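You operate a simulated robot arm through the tools that you are given. There is no shell and no other tool. Be economical: measure what you need, move in short steps, check, and stop when the job is done.

Carry out the task below with a simulated robot arm. There is one attempt and no reset: what you move stays moved.

TASK
Put things in order on the top of the steel bench. At the end: the ink bottle (marked "GREY") from the top of the steel bench is in the small black bucket; the blue cup stands where the black cable plug stood; the black cable plug stands where the teal cable plug stood; the teal cable plug from the top of the steel bench stands where the ink bottle stood; whatever was shut is shut again. Leave all else as you found it, and nothing knocked over.

It is judged by the outcome, as a careful person would: the job done as asked, and still so three seconds after it is handed in. It fails if anything else is knocked over, pushed out of place, dropped, spilled or broken.

THE ROBOT
A 7-joint arm with a two-finger parallel gripper, fixed in place. Base frame: the origin is at the foot of the arm, x ahead of it, y to its left, z up; the work surface is at about z = 0. Units: m, degrees, N and s.
With the tool pointing down near the work surface it reaches from about 0.24 to 0.62 m from the base axis. Its first joint turns from -66.0 to 66.0 degrees. Payload 2.6 kg.
Tool frame: the origin (TCP) lies between the finger pads and is the grasp point; the fingertips stand 0.03 m ahead of it; z points along the fingers, y is the line along which they close. The gripper opens to 0.094 m. The fingers are 0.028 m wide and 0.01 m thick; the gripper's body (0.05 by 0.096 m) begins 0.055 m behind the TCP.
Orientation is that of the tool frame in the base frame, as [roll, pitch, yaw] about the fixed x, y, z axes, in that order (R = Rz(yaw) Ry(pitch) Rx(roll)). With the fingers straight down and closing along the base's y, the tool's x points along the base's -x, its y along +y and its z along -z.

THE INTERFACE
- The arm moves only by the tool jog_arm. Its argument "steps" is a list that holds one entry, the list of rows, each a list of 7 numbers: the shift along the base's x, y, z in units of 25 mm (1.0 is 25 mm), then the turn, a rotation vector about the base's x, y, z in units of 8 degrees (1.0 is 8 degrees), then the opening, from 0 (shut) to 1 (fully open). In form: [[[dx, dy, dz, wx, wy, wz, claw], ...]]. A call has 1 to 8 rows; each row shifts and turns the commanded pose from where the row before left it. A call with a number of a shift or a turn outside -1 to 1 is refused whole. Rows are played at 5 a second. More than 0.05 m and 8.6 degrees between two rows, or a gripper value outside its range, and nothing of the call is played. A pose out of reach is approached as far as the arm can. The call stops where the force on the tool passes 40 N (or 10 N more than at its start, if that is more) or the arm is blocked; 0.2 s more then pass. Each finger travels about 0.072 m/s and halts on what it meets, pressing with about 40 N; the grip force reading is that of the motor and also rises with nothing between the fingers. The clock runs only during rows and for 0.2 s after the last one: add rows that do not move to give the fingers time. It gives the time, the measured TCP pose, the force on the tool (base axes), the opening and the grip force at its end, in the units of the frame above (readings bear some noise), and new pictures: "pictures" is both (left out), scene, wrist or none.
- Cameras (640 x 400 px; columns grow to the right, rows downward): "scene" is fixed at [0.0478, 0.4473, 0.5555]; the picture's right is [-0.63, -0.78, 0.00], its down [-0.50, 0.41, -0.76] and it looks along [0.59, -0.48, -0.65] (base axes); focal length 214 px, centre (320, 200). "wrist" rides on the gripper at [-0.037, 0, -0.058] in the tool frame; the picture's right is [0.00, -1.00, 0.00], its down [0.97, 0.00, -0.24] and it looks along [0.24, 0.00, 0.97] (tool axes); focal length 218 px, centre (320, 200).
- locate(camera, pixels): there is no depth. For up to 12 entries [column, row, z] of the newest picture of that camera ("zoom" is the newest enlarged one), the place [x, y] in the base frame at which the ray of that pixel passes the height z, good to about 0.003 m. The clock stands still meanwhile.
- enlarge(camera, box): a new picture of the part [left, top, right, bottom] of that camera's present view, enlarged. The clock stands still meanwhile.
- job_done(): hands the job in; it is judged then, once.

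Work in short steps. Measure before you move; look again where a grasp or a placing could have gone wrong, and mend it. You have 80 turns and 120 pictures in all, those below and enlarged ones among them. Open the gripper and draw the arm clear of the work before you hand the job in, unless the task says otherwise; then end with one line.

The tools are called after "Request:" as name(argument=value, ...) on one line, values as JSON. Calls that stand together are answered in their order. jog_arm: Moves the arm, as the interface text tells. Its arguments: {"type":"object","properties":{"steps":{"type":"array","items":{"type":"array","items":{"type":"array","items":{"type":"number"}}}},"pictures":{"type":"string","enum":["both","scene","wrist","none"]}},"required":["steps"]} The other tools are called the same way: locate (camera, pixels) gives the place at which the rays of pixels pass given heights; enlarge (camera, box) takes an enlarged picture of a part of a camera's view; job_done () hands the job in.

At the start:

```text
time: 0.0
position: [0.1963, 0.2202, 0.4492]
orientation: [179.9, 0.0, 179.9]
ft_force: [0.4, -0.8, 0.4]
width: 0.0943
grasp_force: 0.1
```

scene: 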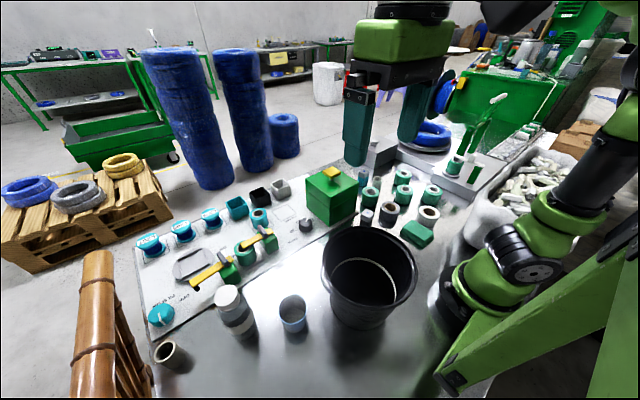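
wrist: 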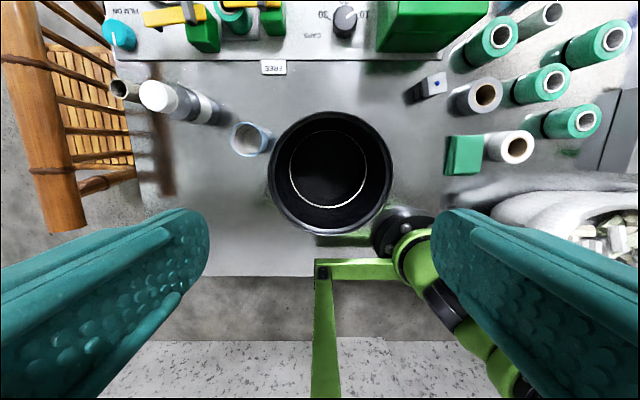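

The pictures show a bench with many items; I enlarge the scene view's middle to identify the ink bottle, plugs and cup.

Request:
enlarge(camera="scene", box=[130, 170, 330, 295])

Request:
enlarge(camera="scene", box=[300, 140, 500, 265])

Request:
enlarge(camera="scene", box=[130, 250, 330, 375])

Request:
enlarge(camera="wrist", box=[90, 0, 370, 175])

```text
3.20 times, centred on (230, 232) of scene
```

zoom: 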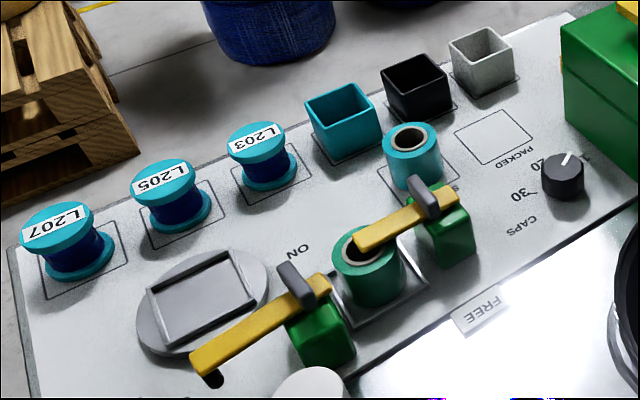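

```text
3.20 times, centred on (400, 202) of scene
```

zoom: 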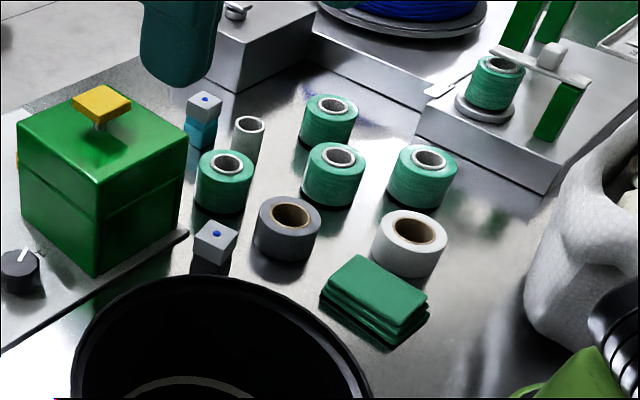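

```text
3.20 times, centred on (230, 312) of scene
```

zoom: 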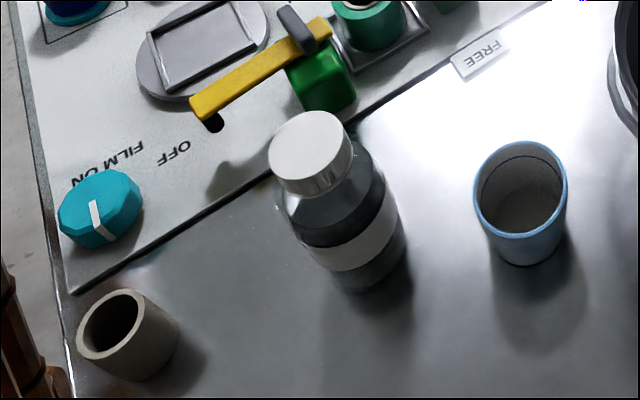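

```text
2.29 times, centred on (230, 88) of wrist
```

zoom: 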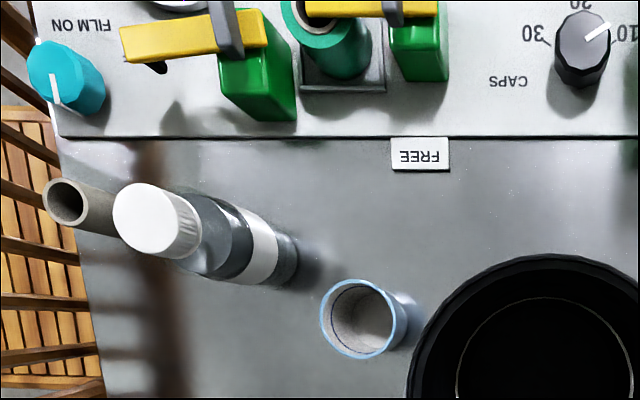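

I measure the main items from the start pictures: in wrist, bottle base about (215,112), cup (250,139), bucket (330,170), plugs (430,87) etc.

Request:
locate(camera="wrist", pixels=[[215, 113, 0], [160, 96, 0.12], [265, 139, 0], [246, 140, 0.07], [330, 178, 0.1], [330, 160, 0.0], [413, 95, 0], [437, 83, 0.04], [125, 90, 0.05], [273, 67, 0]])

Request:
locate(camera="scene", pixels=[[244, 333, 0], [227, 295, 0.12], [295, 329, 0], [293, 303, 0.07], [365, 222, 0], [362, 184, 0], [367, 213, 0.03], [364, 171, 0.03], [364, 320, 0], [368, 255, 0.12]])

Request:
enlarge(camera="wrist", box=[370, 0, 640, 169])

```text
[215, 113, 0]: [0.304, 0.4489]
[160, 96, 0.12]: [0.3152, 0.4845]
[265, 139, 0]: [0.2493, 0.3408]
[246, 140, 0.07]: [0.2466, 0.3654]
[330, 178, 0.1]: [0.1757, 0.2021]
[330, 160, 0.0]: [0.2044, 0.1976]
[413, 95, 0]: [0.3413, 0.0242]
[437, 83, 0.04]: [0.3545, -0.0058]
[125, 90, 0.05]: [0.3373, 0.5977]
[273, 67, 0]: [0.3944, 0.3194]
```

```text
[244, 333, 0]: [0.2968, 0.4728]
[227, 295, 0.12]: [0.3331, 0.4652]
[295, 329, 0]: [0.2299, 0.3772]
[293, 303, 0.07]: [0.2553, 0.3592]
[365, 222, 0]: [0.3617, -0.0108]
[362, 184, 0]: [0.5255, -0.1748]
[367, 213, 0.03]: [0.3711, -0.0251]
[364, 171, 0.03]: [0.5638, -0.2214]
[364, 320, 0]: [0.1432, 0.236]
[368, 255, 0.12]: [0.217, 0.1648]
```

```text
2.37 times, centred on (505, 84) of wrist
```

zoom: 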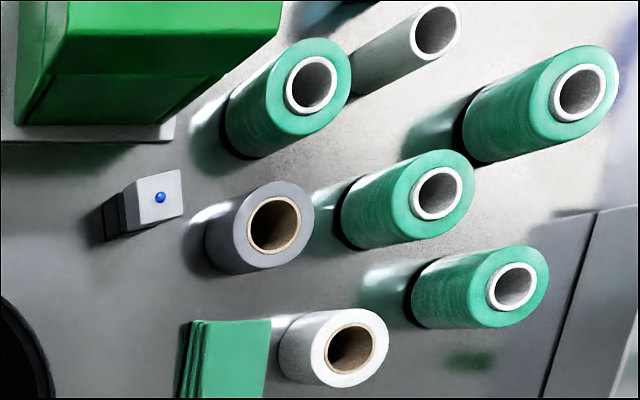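

Plugs are roughly at (0.36,0) and (0.5,-0.15). I move the arm at the same height to get a top view of them.

Request:
jog_arm(steps=[[[1, -1, 0, 0, 0, 0, 1], [1, -1, 0, 0, 0, 0, 1], [1, -1, 0, 0, 0, 0, 1], [1, -1, 0, 0, 0, 0, 1], [1, -1, 0, 0, 0, 0, 1], [1, -1, 0, 0, 0, 0, 1], [1, -1, 0, 0, 0, 0, 1], [1, -1, 0, 0, 0, 0, 1]]], pictures="none")

Request:
jog_arm(steps=[[[0.8, -1, -0.5, 0, 0, 0, 1], [0.8, -1, -0.5, 0, 0, 0, 1], [0.8, -1, -0.5, 0, 0, 0, 1], [0.8, -1, -0.5, 0, 0, 0, 1], [0, 0, 0, 0, 0, 0, 1]]])

```text
time: 1.8
position: [0.3944, 0.0191, 0.4514]
orientation: [179.9, 0.0, 180.0]
ft_force: [0.3, -0.4, -0.3]
width: 0.0941
grasp_force: 0.0
```

```text
time: 3.0
position: [0.4752, -0.0797, 0.3975]
orientation: [179.9, 0.0, 179.9]
ft_force: [-0.1, 1.1, 0.6]
width: 0.0937
grasp_force: 0.0
```

scene: 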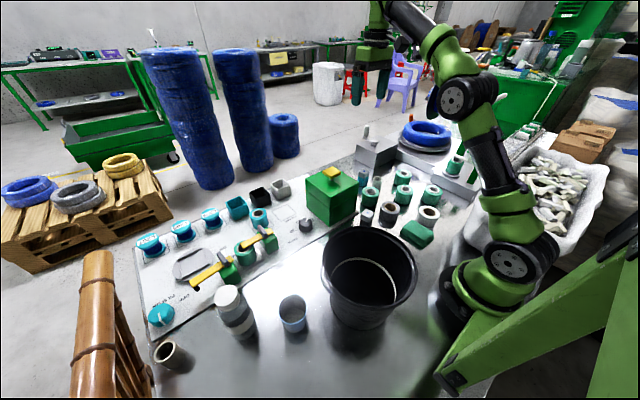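
wrist: 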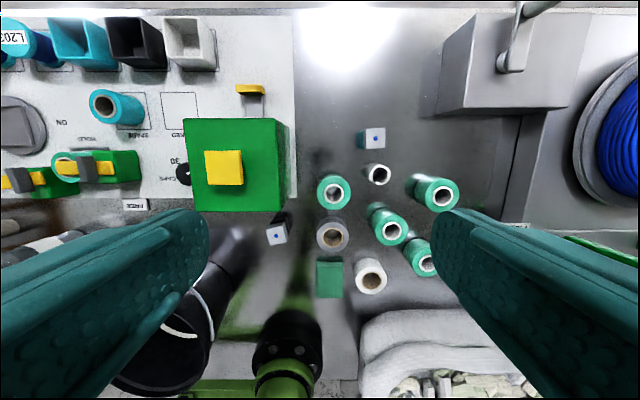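

The teal plug's head is at wrist (374,138), the black one's at (277,236). I enlarge both to measure them.

Request:
enlarge(camera="wrist", box=[240, 110, 400, 260])

Request:
enlarge(camera="scene", box=[335, 160, 415, 240])

Request:
locate(camera="wrist", pixels=[[368, 139, 0.0], [375, 138, 0.05], [376, 174, 0.05], [334, 191, 0.06], [281, 228, 0], [277, 236, 0.05], [332, 236, 0.05], [283, 210, 0.0], [440, 13, 0]])

```text
2.67 times, centred on (320, 185) of wrist
```

zoom: 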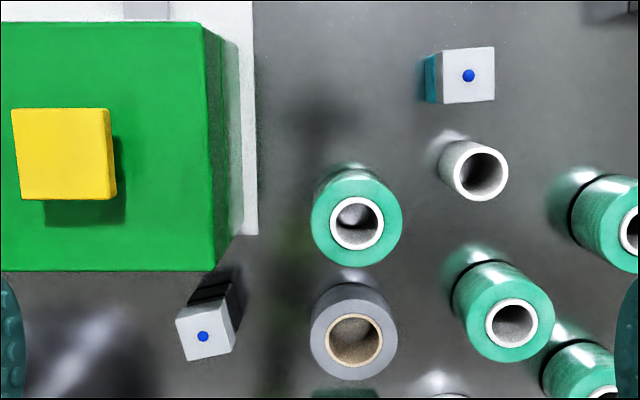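

```text
5.00 times, centred on (375, 200) of scene
```

zoom: 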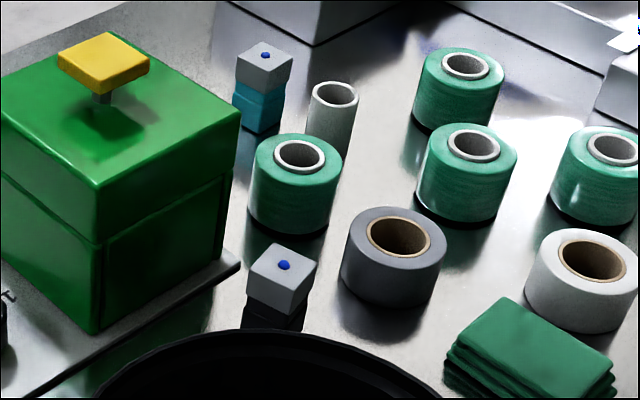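

```text
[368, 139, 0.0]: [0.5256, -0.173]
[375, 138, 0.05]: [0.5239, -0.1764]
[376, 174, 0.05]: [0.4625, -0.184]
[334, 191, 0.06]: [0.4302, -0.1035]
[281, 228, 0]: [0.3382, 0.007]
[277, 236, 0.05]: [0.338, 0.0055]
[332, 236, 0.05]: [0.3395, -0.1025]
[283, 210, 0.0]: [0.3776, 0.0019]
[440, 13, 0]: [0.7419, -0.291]
```

I triangulate head height from both cameras.

Request:
locate(camera="scene", pixels=[[367.8, 213, 0.04], [367.8, 213, 0.05], [367.8, 213, 0.06], [367.8, 213, 0.07], [364, 171.2, 0.04], [364, 171.2, 0.05], [364, 171.2, 0.06], [364, 171.2, 0.07]])

Request:
locate(camera="wrist", pixels=[[276, 236, 0.04], [276, 236, 0.05], [276, 236, 0.06], [276, 236, 0.07], [375.5, 138.5, 0.04], [375.5, 138.5, 0.05], [375.5, 138.5, 0.06], [375.5, 138.5, 0.07]])

```text
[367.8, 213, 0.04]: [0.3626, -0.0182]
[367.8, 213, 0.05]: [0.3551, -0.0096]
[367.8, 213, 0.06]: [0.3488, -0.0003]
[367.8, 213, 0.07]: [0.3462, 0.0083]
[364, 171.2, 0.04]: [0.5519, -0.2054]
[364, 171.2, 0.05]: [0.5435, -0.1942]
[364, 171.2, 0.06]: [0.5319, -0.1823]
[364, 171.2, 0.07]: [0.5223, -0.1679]
```

```text
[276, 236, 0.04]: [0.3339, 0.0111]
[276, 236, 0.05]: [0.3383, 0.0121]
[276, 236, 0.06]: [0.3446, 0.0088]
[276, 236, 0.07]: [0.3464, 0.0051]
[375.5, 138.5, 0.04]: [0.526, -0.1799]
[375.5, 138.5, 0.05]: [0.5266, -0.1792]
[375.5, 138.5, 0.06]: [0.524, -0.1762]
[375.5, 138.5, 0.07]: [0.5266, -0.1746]
```

Head tops are at z≈0.066; black plug ≈(0.345,0.006), teal ≈(0.526,-0.176). Next I measure the box edges, then fly back to view the bottle and cup.

Request:
locate(camera="wrist", pixels=[[275, 211, 0.1], [275, 211, 0.13], [275, 211, 0.16], [296, 197, 0.0], [296, 197, 0.01], [200, 211, 0.13], [223, 167, 0.18]])

Request:
locate(camera="scene", pixels=[[330.4, 196.5, 0.1], [330.4, 196.5, 0.13], [330.4, 196.5, 0.16], [331, 225, 0.0], [359, 182, 0.13], [359, 182, 0.1]])

Request:
jog_arm(steps=[[[-0.6, 1, 0, 0, 0, 0, 1], [-0.6, 1, 0, 0, 0, 0, 1], [-0.6, 1, 0, 0, 0, 0, 1], [-0.6, 1, 0, 0, 0, 0, 1], [-0.6, 1, 0, 0, 0, 0, 1], [-0.6, 1, 0, 0, 0, 0, 1], [-0.6, 1, 0, 0, 0, 0, 1], [-0.6, 1, 0, 0, 0, 0, 1]]], pictures="none")

Request:
jog_arm(steps=[[[0, 1, 0, 0, 0, 0, 1], [0, 1, 0, 0, 0, 0, 1], [0, 1, 0, 0, 0, 0, 1], [0, 1, 0, 0, 0, 0, 1], [0, 1, 0, 0, 0, 0, 1], [0, 1, 0, 0, 0, 0, 1], [0, 1, 0, 0, 0, 0, 1], [0, 1, 0, 0, 0, 0, 1]]])

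```text
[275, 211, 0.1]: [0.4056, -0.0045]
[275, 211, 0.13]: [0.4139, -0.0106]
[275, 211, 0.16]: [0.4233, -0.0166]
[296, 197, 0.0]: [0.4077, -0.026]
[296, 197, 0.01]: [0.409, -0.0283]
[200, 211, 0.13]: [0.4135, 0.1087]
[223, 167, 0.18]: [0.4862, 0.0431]
```

```text
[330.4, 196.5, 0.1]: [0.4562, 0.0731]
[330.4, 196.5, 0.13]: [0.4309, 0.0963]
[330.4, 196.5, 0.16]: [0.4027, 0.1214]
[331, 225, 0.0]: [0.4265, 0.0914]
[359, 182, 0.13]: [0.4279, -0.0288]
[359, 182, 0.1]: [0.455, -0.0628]
```

```text
time: 4.8
position: [0.354, 0.1239, 0.3992]
orientation: [179.9, 0.1, 179.9]
ft_force: [0.5, 0.0, 0.2]
width: 0.0942
grasp_force: 0.1
```

```text
time: 6.6
position: [0.3584, 0.3205, 0.4004]
orientation: [179.9, 0.0, 180.0]
ft_force: [0.6, -0.1, 0.0]
width: 0.0943
grasp_force: 0.1
```

scene: 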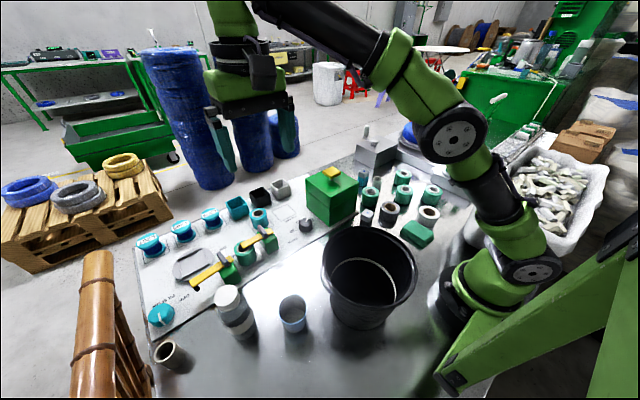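
wrist: 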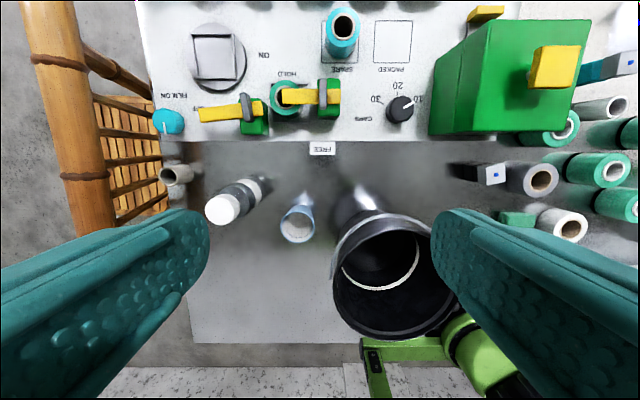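

Bottle cap at about wrist (222,209), cup rim (298,226), bucket rim (394,285). I enlarge for precise measurement.

Request:
enlarge(camera="wrist", box=[150, 140, 330, 252])

Request:
enlarge(camera="scene", box=[200, 270, 330, 351])

Request:
enlarge(camera="wrist", box=[320, 180, 480, 350])

```text
3.56 times, centred on (240, 196) of wrist
```

zoom: 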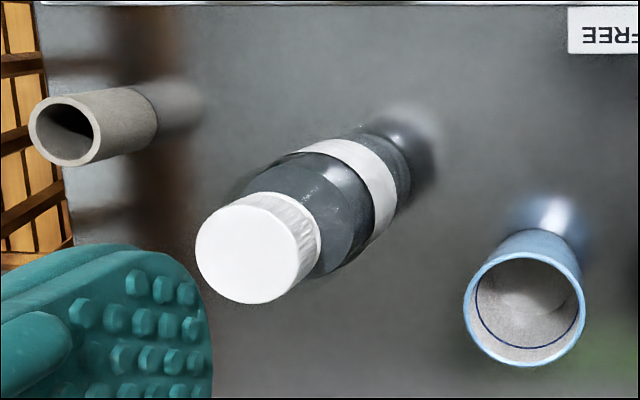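

```text
4.92 times, centred on (265, 310) of scene
```

zoom: 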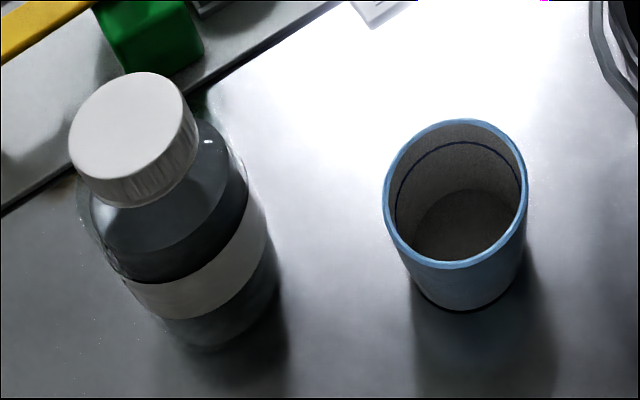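

```text
2.35 times, centred on (400, 265) of wrist
```

zoom: 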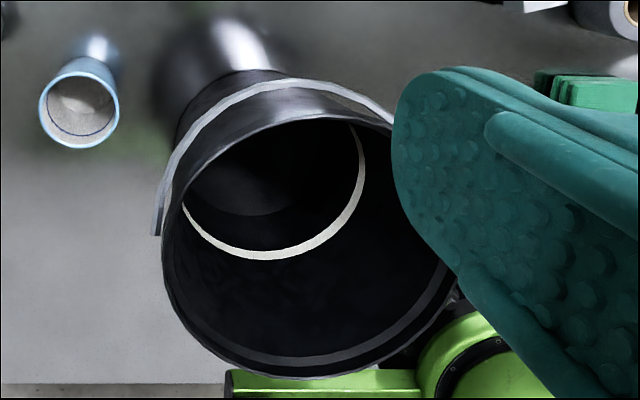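

I triangulate the cap, cup rim and bucket rim.

Request:
locate(camera="wrist", pixels=[[219.7, 210, 0.14], [219.7, 210, 0.16], [219.7, 210, 0.18], [297.2, 226.3, 0.06], [297.2, 226.3, 0.08], [297.2, 226.3, 0.1], [396, 284, 0.14], [396, 284, 0.17], [396, 284, 0.2], [261, 184, 0], [305, 205, 0.0]])

Request:
locate(camera="scene", pixels=[[225.8, 294.2, 0.14], [225.8, 294.2, 0.16], [225.8, 294.2, 0.18], [292.5, 308.8, 0.06], [292.5, 308.8, 0.08], [292.5, 308.8, 0.1], [370, 268, 0.14], [370, 268, 0.17], [370, 268, 0.2], [248, 334, 0.0]])

```text
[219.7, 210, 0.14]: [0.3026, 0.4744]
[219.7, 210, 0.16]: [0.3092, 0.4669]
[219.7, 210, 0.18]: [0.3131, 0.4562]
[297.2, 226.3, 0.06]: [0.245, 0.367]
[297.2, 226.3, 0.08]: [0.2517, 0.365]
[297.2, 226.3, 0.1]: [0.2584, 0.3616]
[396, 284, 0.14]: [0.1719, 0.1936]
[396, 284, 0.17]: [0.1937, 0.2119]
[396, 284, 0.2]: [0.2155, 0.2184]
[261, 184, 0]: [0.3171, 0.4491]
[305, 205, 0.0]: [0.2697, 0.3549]
```

```text
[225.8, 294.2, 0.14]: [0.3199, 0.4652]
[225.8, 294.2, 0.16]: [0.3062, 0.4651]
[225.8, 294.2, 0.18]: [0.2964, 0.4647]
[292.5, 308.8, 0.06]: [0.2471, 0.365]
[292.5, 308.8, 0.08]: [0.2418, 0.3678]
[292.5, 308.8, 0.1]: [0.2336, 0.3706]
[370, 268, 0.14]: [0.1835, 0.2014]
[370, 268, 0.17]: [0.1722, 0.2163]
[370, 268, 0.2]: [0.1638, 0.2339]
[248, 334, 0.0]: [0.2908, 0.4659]
```

Cap top z≈0.157 at (0.308,0.466); cup rim z≈0.065 at (0.246,0.366); bucket rim z≈0.15 centred (0.178,0.20). I move above the bottle at z 0.30 and look again.

Request:
jog_arm(steps=[[[-0.35, 0.97, -0.667, 0, 0, 0, 1], [-0.35, 0.97, -0.667, 0, 0, 0, 1], [-0.35, 0.97, -0.667, 0, 0, 0, 1], [-0.35, 0.97, -0.667, 0, 0, 0, 1], [-0.35, 0.97, -0.667, 0, 0, 0, 1], [-0.35, 0.97, -0.667, 0, 0, 0, 1], [0, 0, 0, 0, 0, 0, 1]]])

```text
time: 8.2
position: [0.3017, 0.4664, 0.2984]
orientation: [179.9, 0.0, 180.0]
ft_force: [0.3, 0.0, 0.1]
width: 0.0938
grasp_force: 0.0
out of reach, approached as far as the arm can: row 6
```

scene: 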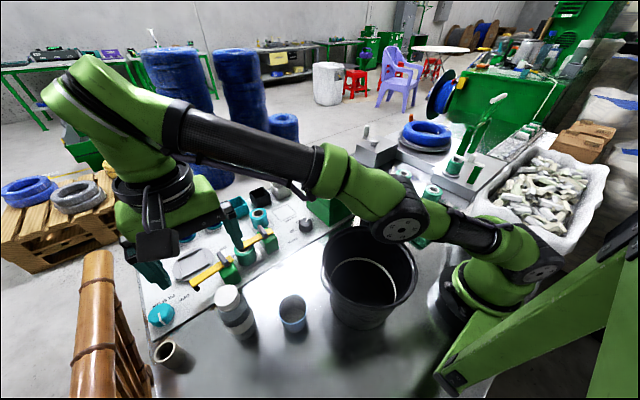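
wrist: 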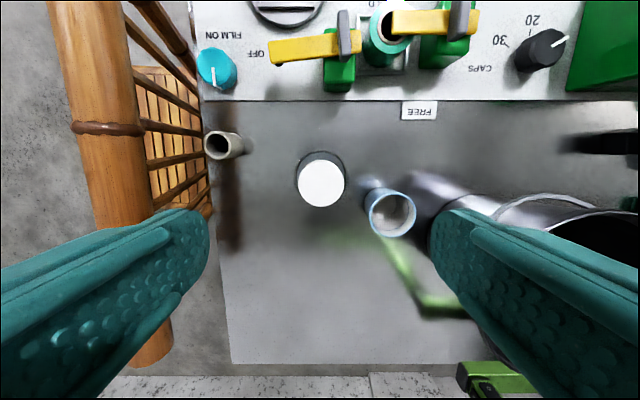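

Cap centre now at wrist (321,183); I get its place and the body's.

Request:
locate(camera="wrist", pixels=[[321, 183, 0.157], [297, 183, 0.157], [345, 183, 0.157], [321, 170, 0.1], [298, 165, 0.1], [344, 165, 0.1], [392, 213, 0.065], [370, 213, 0.065], [415, 213, 0.065], [222, 145, 0.05]])

Request:
enlarge(camera="wrist", box=[250, 130, 430, 243])

```text
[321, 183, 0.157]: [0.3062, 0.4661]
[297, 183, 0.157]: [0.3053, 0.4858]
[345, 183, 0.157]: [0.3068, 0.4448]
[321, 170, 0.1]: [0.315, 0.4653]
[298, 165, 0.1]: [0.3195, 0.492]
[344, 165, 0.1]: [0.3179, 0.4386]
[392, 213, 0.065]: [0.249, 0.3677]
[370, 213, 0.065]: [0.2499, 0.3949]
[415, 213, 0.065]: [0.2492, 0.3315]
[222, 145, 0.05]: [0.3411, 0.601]
```

```text
3.54 times, centred on (340, 186) of wrist
```

zoom: 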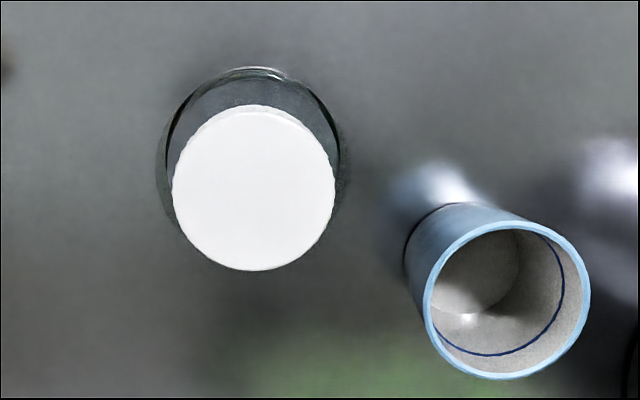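

Cap (0.306,0.466) z 0.157, body diameter ~0.056. I descend to z≈0.112 around it, open.

Request:
jog_arm(steps=[[[0, 0, -0.93, 0, 0, 0, 1], [0, 0, -0.93, 0, 0, 0, 1], [0, 0, -0.93, 0, 0, 0, 1], [0, 0, -0.93, 0, 0, 0, 1], [0, 0, -0.93, 0, 0, 0, 1], [0, 0, -0.93, 0, 0, 0, 1], [0, 0, -0.93, 0, 0, 0, 1], [0, 0, -0.93, 0, 0, 0, 1]]])

```text
time: 9.6
position: [0.3244, 0.5051, 0.1925]
orientation: [178.7, 0.9, 179.7]
ft_force: [-1.7, -1.7, 6.2]
width: 0.0939
grasp_force: 0.1
out of reach, approached as far as the arm can: row 1, 2, 3, 4, 5, 6, 7
stopped in row 7: the force on the tool passed its limit (the readings are from after the stop); the commanded pose is now the measured one
```

scene: 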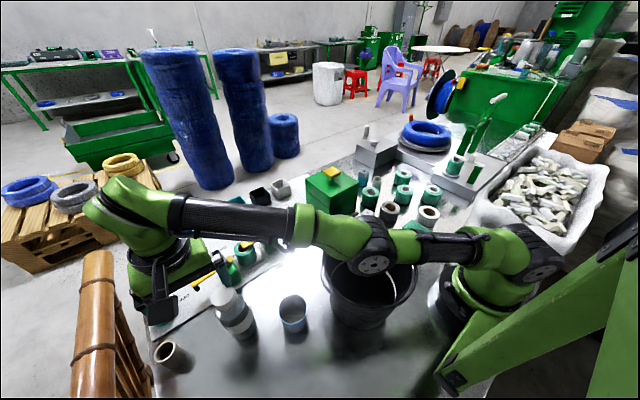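
wrist: 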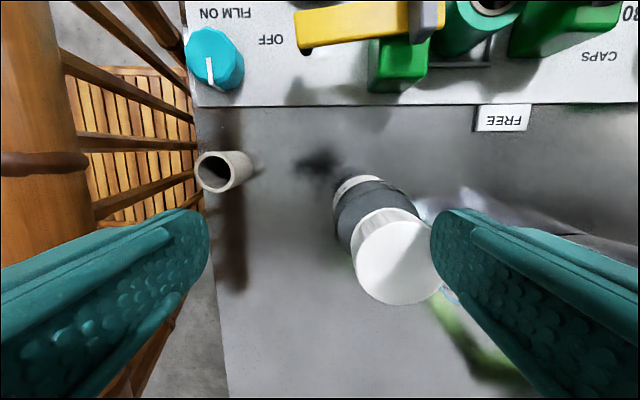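

The arm could not hold the pose (out of reach), drifted outward and touched something at z 0.19, likely a fingertip on the cap. I raise straight up and look.

Request:
jog_arm(steps=[[[0, 0, 0.6, 0, 0, 0, 1], [0, 0, 0.8, 0, 0, 0, 1], [-0.2, -0.4, 1, 0, 0, 0, 1], [-0.2, -0.4, 1, 0, 0, 0, 1], [-0.2, -0.4, 1, 0, 0, 0, 1], [-0.2, -0.4, 0, 0, 0, 0, 1]]])

Request:
enlarge(camera="scene", box=[190, 250, 430, 350])

```text
time: 11.0
position: [0.3048, 0.4652, 0.2806]
orientation: [178.8, 0.8, 179.8]
ft_force: [0.6, -0.5, -0.5]
width: 0.0941
grasp_force: 0.1
out of reach, approached as far as the arm can: row 2
```

scene: 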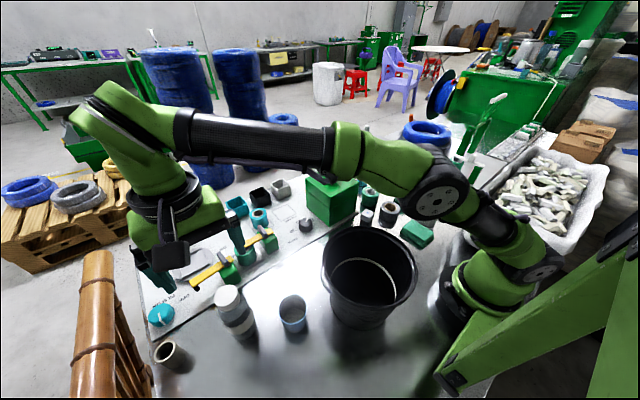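
wrist: 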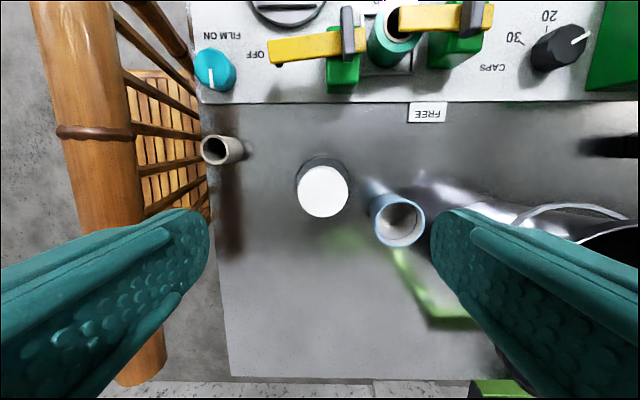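

```text
2.67 times, centred on (310, 300) of scene
```

zoom: 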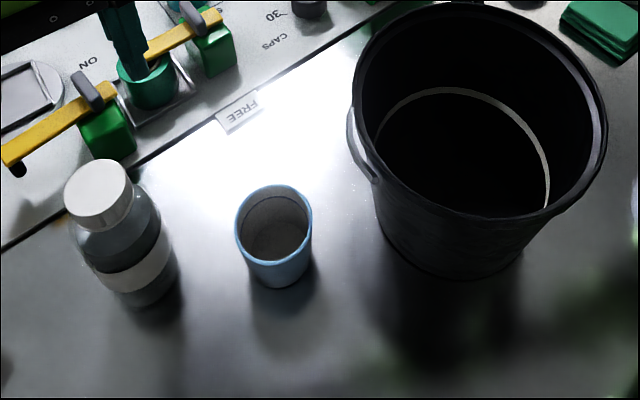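

Nothing was displaced (bottle, cup and bucket match earlier positions). The limit is probably wrist yaw at this base angle, so I turn the tool +40° about z with a tiny tilt correction.

Request:
jog_arm(steps=[[[0, 0, 0, -0.14, 0.1, 0, 1], [0, 0, 0, 0, 0, 1, 1], [0, 0, 0, 0, 0, 1, 1], [0, 0, 0, 0, 0, 1, 1], [0, 0, 0, 0, 0, 1, 1], [0, 0, 0, 0, 0, 1, 1], [0, 0, -0.5, 0, 0, 0, 1]]])

```text
time: 12.6
position: [0.3041, 0.4622, 0.2689]
orientation: [-179.9, 0.1, -140.2]
ft_force: [0.7, -0.1, 0.2]
width: 0.0941
grasp_force: 0.0
```

scene: 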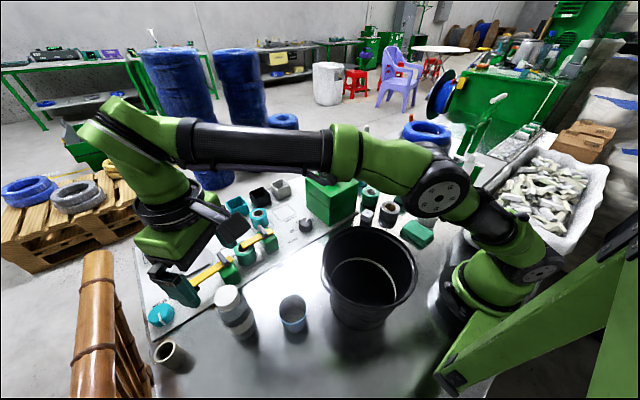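
wrist: 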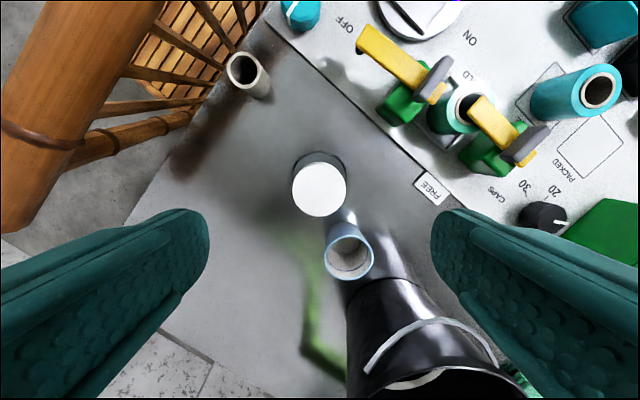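

Now in reach, at (0.304,0.462,0.269). I correct 3–4 mm toward the cap and descend to z≈0.195 (tips just above the cap), checking the elbow against the bucket.

Request:
jog_arm(steps=[[[0.1, 0.14, -0.75, 0, 0, 0, 1], [0, 0, -0.75, 0, 0, 0, 1], [0, 0, -0.75, 0, 0, 0, 1], [0, 0, -0.75, 0, 0, 0, 1], [0, 0, 0, 0, 0, 0, 1]]])

```text
time: 13.8
position: [0.306, 0.4666, 0.1932]
orientation: [180.0, 0.0, -140.3]
ft_force: [0.7, -0.1, -0.5]
width: 0.0943
grasp_force: 0.0
```

scene: 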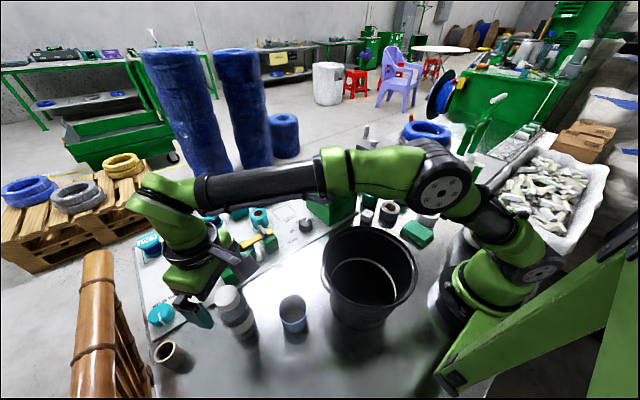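
wrist: 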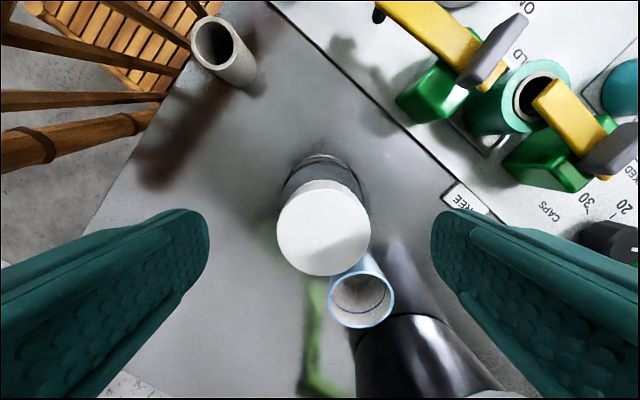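

Elbow stays high, cap centred at (323,228) between the fingers. I lower to z≈0.112.

Request:
jog_arm(steps=[[[0, 0, -0.81, 0, 0, 0, 1], [0, 0, -0.81, 0, 0, 0, 1], [0, 0, -0.81, 0, 0, 0, 1], [0, 0, -0.81, 0, 0, 0, 1], [0, 0, 0, 0, 0, 0, 1]]])

```text
time: 15.0
position: [0.3034, 0.4656, 0.11]
orientation: [-179.9, 0.0, -140.3]
ft_force: [0.5, 1.0, -0.4]
width: 0.0941
grasp_force: 0.1
```

scene: 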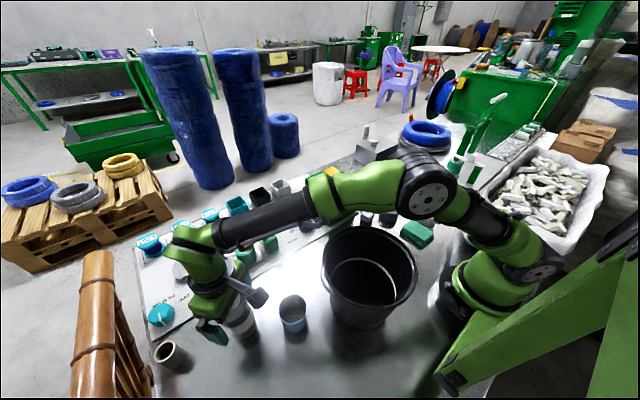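
wrist: 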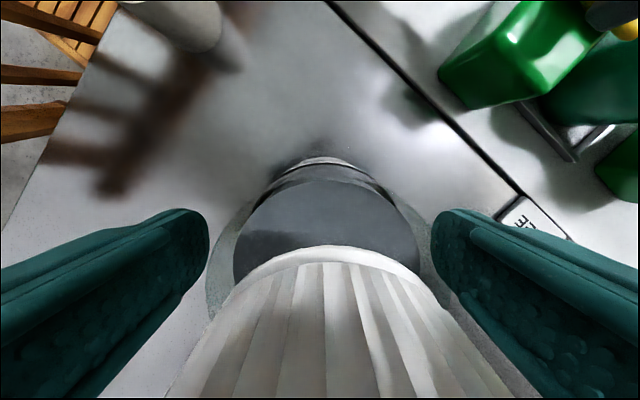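

Bottle body sits between the fingers. I close on it.

Request:
jog_arm(steps=[[[0, 0, 0, 0, 0, 0, 0.4], [0, 0, 0, 0, 0, 0, 0], [0, 0, 0, 0, 0, 0, 0], [0, 0, 0, 0, 0, 0, 0], [0, 0, 0, 0, 0, 0, 0]]], pictures="wrist")

```text
time: 16.2
position: [0.303, 0.4665, 0.1117]
orientation: [-179.9, 0.0, -140.3]
ft_force: [1.8, -0.2, 0.0]
width: 0.0593
grasp_force: 40.4
```

wrist: 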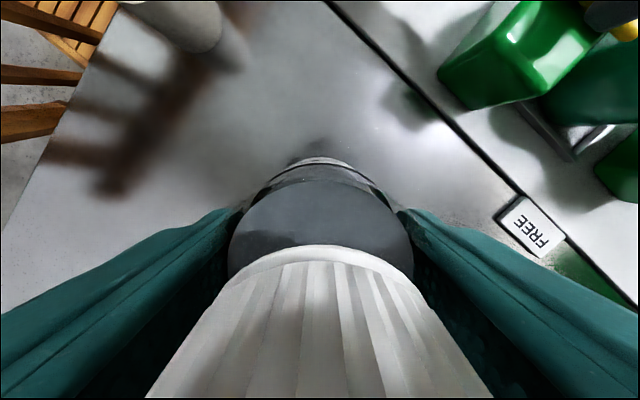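

Gripped at 0.059. I lift straight up 0.2 m.

Request:
jog_arm(steps=[[[0, 0, 0.5, 0, 0, 0, 0], [0, 0, 1, 0, 0, 0, 0], [0, 0, 1, 0, 0, 0, 0], [0, 0, 1, 0, 0, 0, 0], [0, 0, 1, 0, 0, 0, 0], [0, 0, 1, 0, 0, 0, 0], [0, 0, 1, 0, 0, 0, 0], [0, 0, 0.6, 0, 0, 0, 0]]])

```text
time: 18.0
position: [0.307, 0.4658, 0.2903]
orientation: [180.0, 0.0, -140.1]
ft_force: [-0.3, 1.0, -4.5]
width: 0.0593
grasp_force: 39.6
```

scene: 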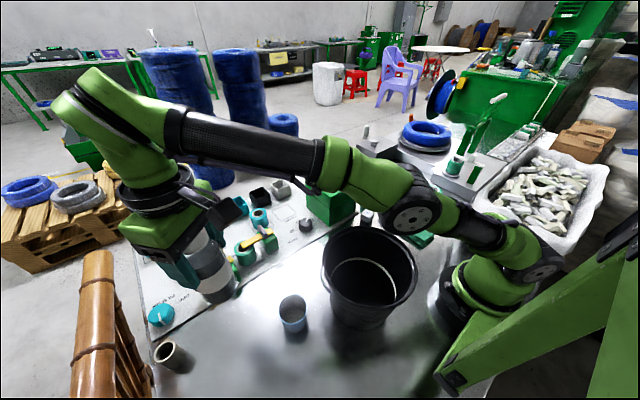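
wrist: 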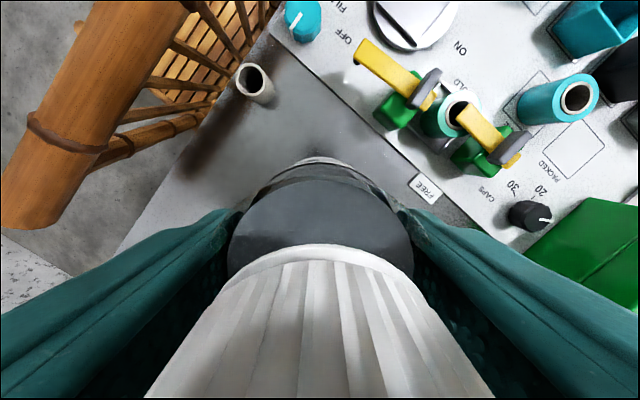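

Bottle held upright, its bottom near z 0.18. I raise a bit more and carry it toward the bucket.

Request:
jog_arm(steps=[[[0, 0, 0.8, 0, 0, 0, 0], [0, 0, 0.8, 0, 0, 0, 0], [-0.47, -0.95, 0.1, 0, 0, 0, 0], [-0.47, -0.95, 0, 0, 0, 0, 0], [-0.47, -0.95, 0, 0, 0, 0, 0], [-0.47, -0.95, 0, 0, 0, 0, 0], [-0.47, -0.95, 0, 0, 0, 0, 0], [0, 0, 0, 0, 0, 0, 0]]])

```text
time: 19.8
position: [0.2465, 0.3626, 0.3211]
orientation: [179.9, -0.1, -140.3]
ft_force: [0.2, 0.0, -3.9]
width: 0.0593
grasp_force: 39.9
out of reach, approached as far as the arm can: row 1, 2, 3
```

scene: 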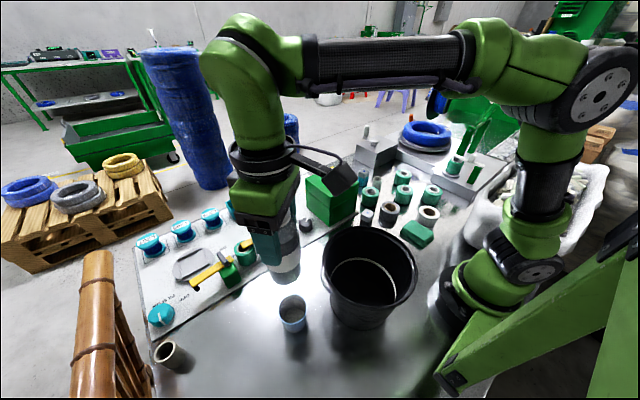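
wrist: 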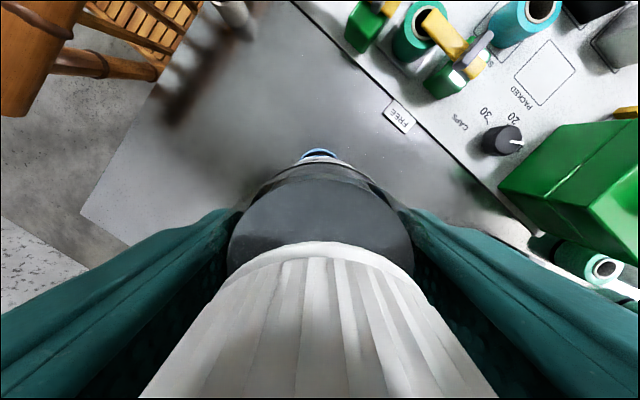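

At (0.247,0.363,0.321), bottle bottom ≈0.21 above the rim (0.15). I move over the bucket centre (0.186,0.202).

Request:
jog_arm(steps=[[[-0.345, -0.917, 0, 0, 0, 0, 0], [-0.345, -0.917, 0, 0, 0, 0, 0], [-0.345, -0.917, 0, 0, 0, 0, 0], [-0.345, -0.917, 0, 0, 0, 0, 0], [-0.345, -0.917, 0, 0, 0, 0, 0], [-0.345, -0.917, 0, 0, 0, 0, 0], [-0.345, -0.917, 0, 0, 0, 0, 0], [0, 0, 0, 0, 0, 0, 0]]])

Request:
enlarge(camera="scene", box=[280, 180, 460, 340])

```text
time: 21.6
position: [0.1858, 0.2014, 0.3197]
orientation: [-179.9, 0.0, -140.3]
ft_force: [1.0, 0.3, -4.0]
width: 0.059
grasp_force: 40.1
```

scene: 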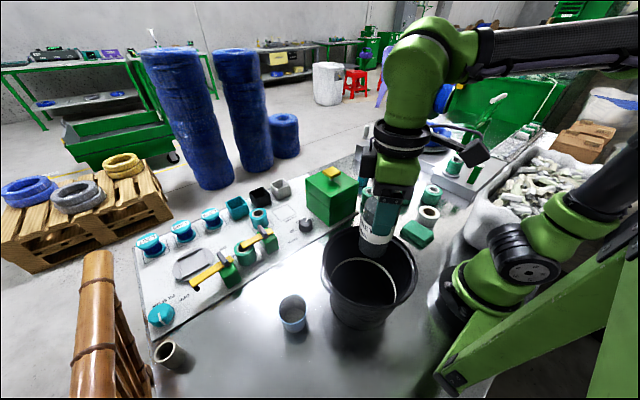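
wrist: 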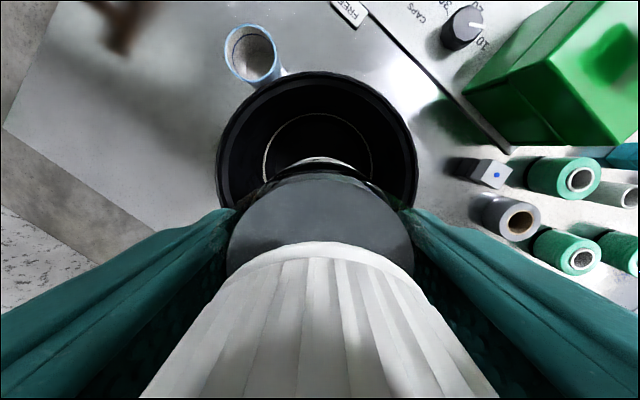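

```text
2.50 times, centred on (370, 260) of scene
```

zoom: 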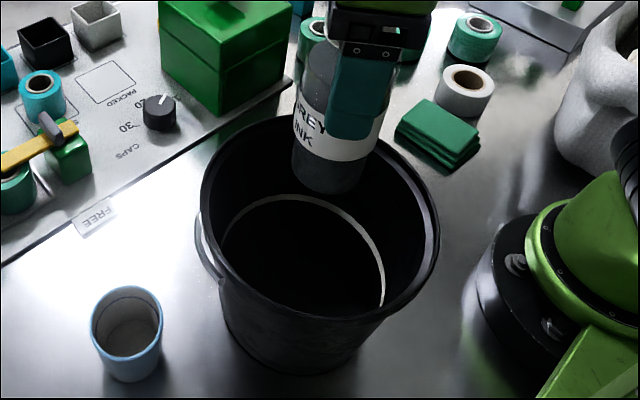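

The label reads "GREY INK". I measure the rim edges at z 0.15 in the wrist picture to confirm centring.

Request:
locate(camera="wrist", pixels=[[317, 71, 0.15], [216, 160, 0.15], [418, 160, 0.15], [230, 112, 0.15], [403, 112, 0.15], [317, 71, 0.13], [317, 71, 0.17]])

Request:
locate(camera="scene", pixels=[[322, 264, 0.15], [417.5, 270, 0.15], [352, 312, 0.15], [349, 227, 0.15], [400, 240, 0.15]])

```text
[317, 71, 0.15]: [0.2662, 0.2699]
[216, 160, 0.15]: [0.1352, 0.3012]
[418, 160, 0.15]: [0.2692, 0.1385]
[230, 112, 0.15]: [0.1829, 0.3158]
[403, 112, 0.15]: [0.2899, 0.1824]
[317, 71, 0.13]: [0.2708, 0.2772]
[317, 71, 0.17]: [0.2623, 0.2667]
```

```text
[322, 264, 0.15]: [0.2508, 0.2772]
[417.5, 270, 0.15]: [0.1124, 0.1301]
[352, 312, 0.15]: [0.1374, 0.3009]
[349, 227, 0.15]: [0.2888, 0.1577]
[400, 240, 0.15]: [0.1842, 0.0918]
```

Rim centre is near (0.193,0.205), radius ≈0.105, so the bottle is well centred. I lower to z≈0.137.

Request:
jog_arm(steps=[[[0.2, 0, -0.9, 0, 0, 0, 0], [0, 0, -0.92, 0, 0, 0, 0], [0, 0, -0.92, 0, 0, 0, 0], [0, 0, -0.92, 0, 0, 0, 0], [0, 0, -0.92, 0, 0, 0, 0], [0, 0, -0.92, 0, 0, 0, 0], [0, 0, -0.92, 0, 0, 0, 0], [0, 0, -0.92, 0, 0, 0, 0]]])

```text
time: 23.4
position: [0.1921, 0.2004, 0.1355]
orientation: [-180.0, 0.0, -140.3]
ft_force: [1.2, 0.6, -3.3]
width: 0.0592
grasp_force: 39.6
```

scene: 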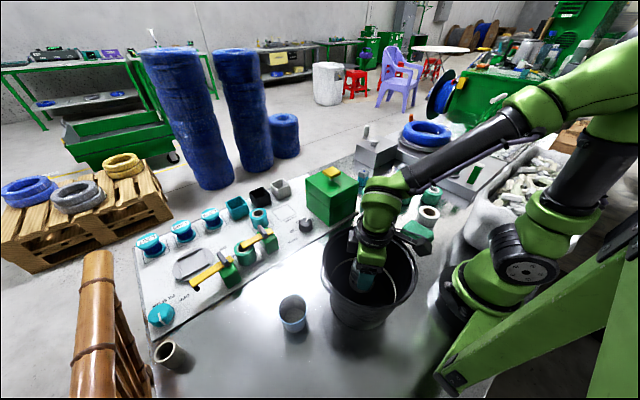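
wrist: 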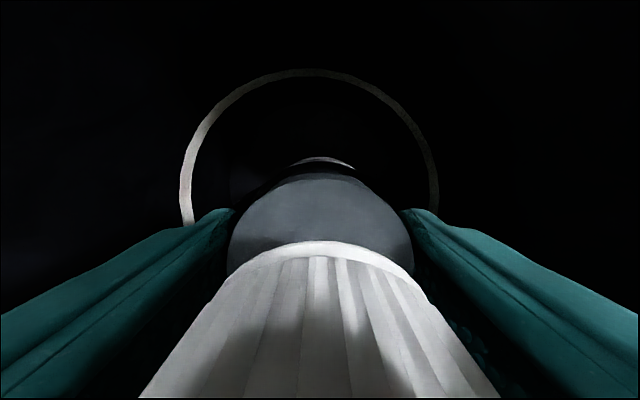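

No contact yet. I lower in small steps and watch the force.

Request:
jog_arm(steps=[[[0, 0, -0.16, 0, 0, 0, 0], [0, 0, -0.16, 0, 0, 0, 0], [0, 0, -0.16, 0, 0, 0, 0], [0, 0, 0, 0, 0, 0, 0]]], pictures="none")

```text
time: 24.4
position: [0.1903, 0.2017, 0.1248]
orientation: [-179.9, -0.1, -140.3]
ft_force: [0.2, -0.3, -3.8]
width: 0.0593
grasp_force: 40.4
```

No contact (force still ≈-4 N, bottle weight). A little lower.

Request:
jog_arm(steps=[[[0, 0, -0.12, 0, 0, 0, 0], [0, 0, -0.12, 0, 0, 0, 0], [0, 0, -0.08, 0, 0, 0, 0], [0, 0, 0, 0, 0, 0, 0]]], pictures="none")

```text
time: 25.4
position: [0.1897, 0.2025, 0.1174]
orientation: [179.9, 0.1, -140.2]
ft_force: [-3.5, -1.7, 9.2]
width: 0.059
grasp_force: 39.7
```

Force turned to +9 N: the bottle rests on the bucket's floor. I release and rise straight up.

Request:
jog_arm(steps=[[[0, 0, 0, 0, 0, 0, 0.8], [0, 0, 0, 0, 0, 0, 0.85], [0, 0, 0, 0, 0, 0, 0.85], [0, 0, 0.3, 0, 0, 0, 0.85], [0, 0, 0.7, 0, 0, 0, 0.85], [0, 0, 1, 0, 0, 0, 0.85], [0, 0, 1, 0, 0, 0, 0.85], [0, 0, 1, 0, 0, 0, 0.85]]], pictures="none")

Request:
jog_arm(steps=[[[0, 0, 1, 0, 0, 0, 1], [0, 0, 1, 0, 0, -1, 1], [0, 0, 1, 0, 0, -1, 1], [0, 0, 1, 0, 0, -1, 1], [0, 0, 0.5, 0, 0, -1, 1], [0, 0, 0, 0, 0, -1, 1], [0, 0, 0, 0, 0, 0, 1]]])

```text
time: 27.2
position: [0.1895, 0.201, 0.2178]
orientation: [180.0, 0.0, -140.3]
ft_force: [0.5, -0.3, -0.2]
width: 0.0797
grasp_force: 0.0
```

```text
time: 28.8
position: [0.1899, 0.2008, 0.329]
orientation: [-180.0, 0.0, 179.6]
ft_force: [-0.7, 0.5, -0.1]
width: 0.094
grasp_force: 0.1
```

scene: 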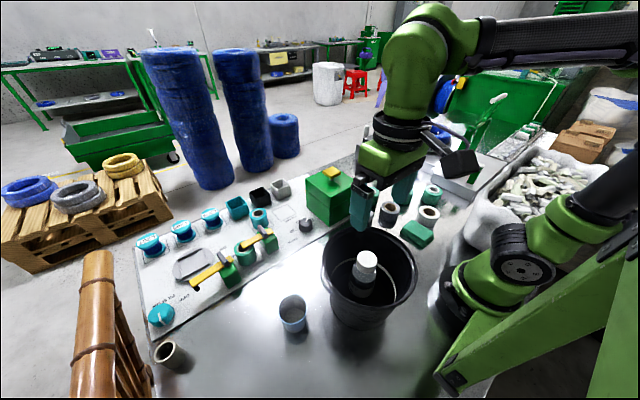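
wrist: 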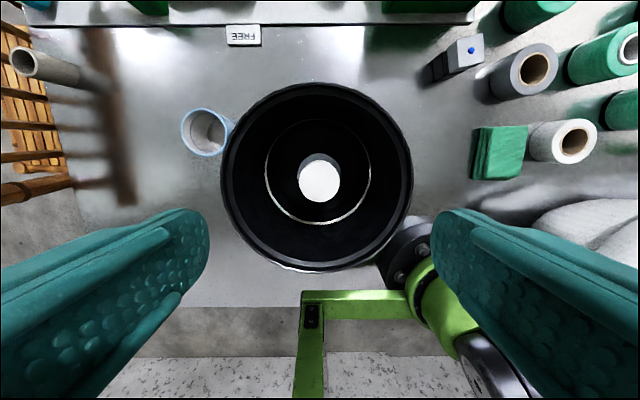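

Bottle stands in the bucket (cap at wrist (319,181)). Now I fly toward the teal plug at (0.526,-0.176), keeping height over the box.

Request:
jog_arm(steps=[[[0.9, -1, 0, 0, 0, 0.05, 1], [0.9, -1, 0, 0, 0, 0, 1], [0.9, -1, 0, 0, 0, 0, 1], [0.9, -1, 0, 0, 0, 0, 1], [0.9, -1, 0, 0, 0, 0, 1], [0.9, -1, 0, 0, 0, 0, 1], [0.9, -1, 0, 0, 0, 0, 1], [0.9, -1, 0, 0, 0, 0, 1]]], pictures="none")

Request:
jog_arm(steps=[[[0.9, -1, -0.2, 0, 0, 0, 1], [0.9, -1, -0.4, 0, 0, 0, 1], [0.9, -1, -0.6, 0, 0, 0, 1], [0.9, -1, -0.6, 0, 0, 0, 1], [0.9, -1, -0.6, 0, 0, 0, 1], [0.9, -1, -0.6, 0, 0, 0, 1], [0.84, -1, -0.6, 0, 0, 0, 1], [0, 0, 0, 0, 0, 0, 1]]])

Request:
enlarge(camera="wrist", box=[210, 100, 430, 238])

```text
time: 30.6
position: [0.3721, 0.0006, 0.3268]
orientation: [180.0, 0.0, -179.8]
ft_force: [-0.1, 0.0, 0.3]
width: 0.0942
grasp_force: 0.0
```

```text
time: 32.4
position: [0.5252, -0.1747, 0.2404]
orientation: [179.9, -0.2, -179.9]
ft_force: [-0.9, 0.4, -0.6]
width: 0.0941
grasp_force: 0.1
```

scene: 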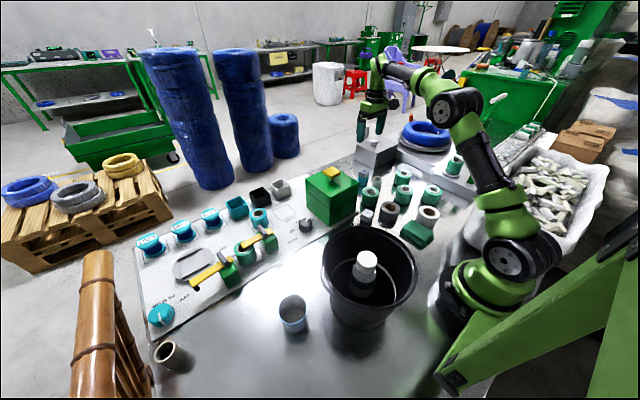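
wrist: 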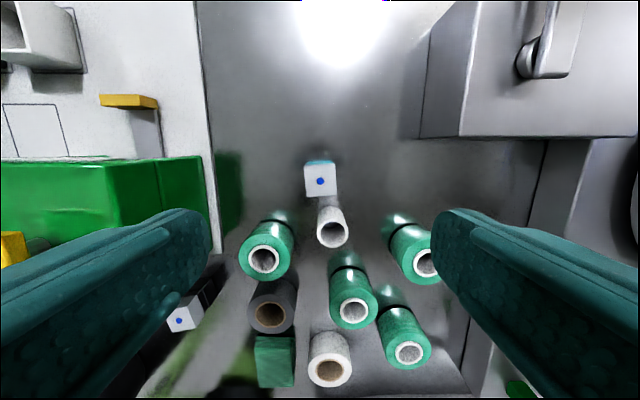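

```text
2.90 times, centred on (320, 169) of wrist
```

zoom: 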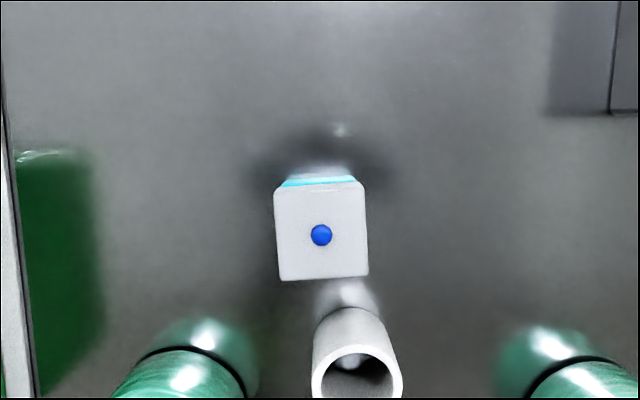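

Teal head is centred at wrist (320,182). I check its place and clearances to the grey housing and the tube.

Request:
locate(camera="wrist", pixels=[[320.3, 180.5, 0.066], [305, 164, 0.066], [337, 195, 0.066], [332, 222, 0.05], [420, 137, 0.0], [420, 137, 0.1], [422, 270, 0.06], [264, 260, 0.06], [180, 319, 0.066]])

```text
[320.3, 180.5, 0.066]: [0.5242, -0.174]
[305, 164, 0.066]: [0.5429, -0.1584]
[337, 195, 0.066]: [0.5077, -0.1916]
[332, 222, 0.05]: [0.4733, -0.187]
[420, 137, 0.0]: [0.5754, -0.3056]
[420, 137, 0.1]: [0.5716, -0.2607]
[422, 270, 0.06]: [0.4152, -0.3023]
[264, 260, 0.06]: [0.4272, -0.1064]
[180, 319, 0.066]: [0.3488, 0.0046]
```

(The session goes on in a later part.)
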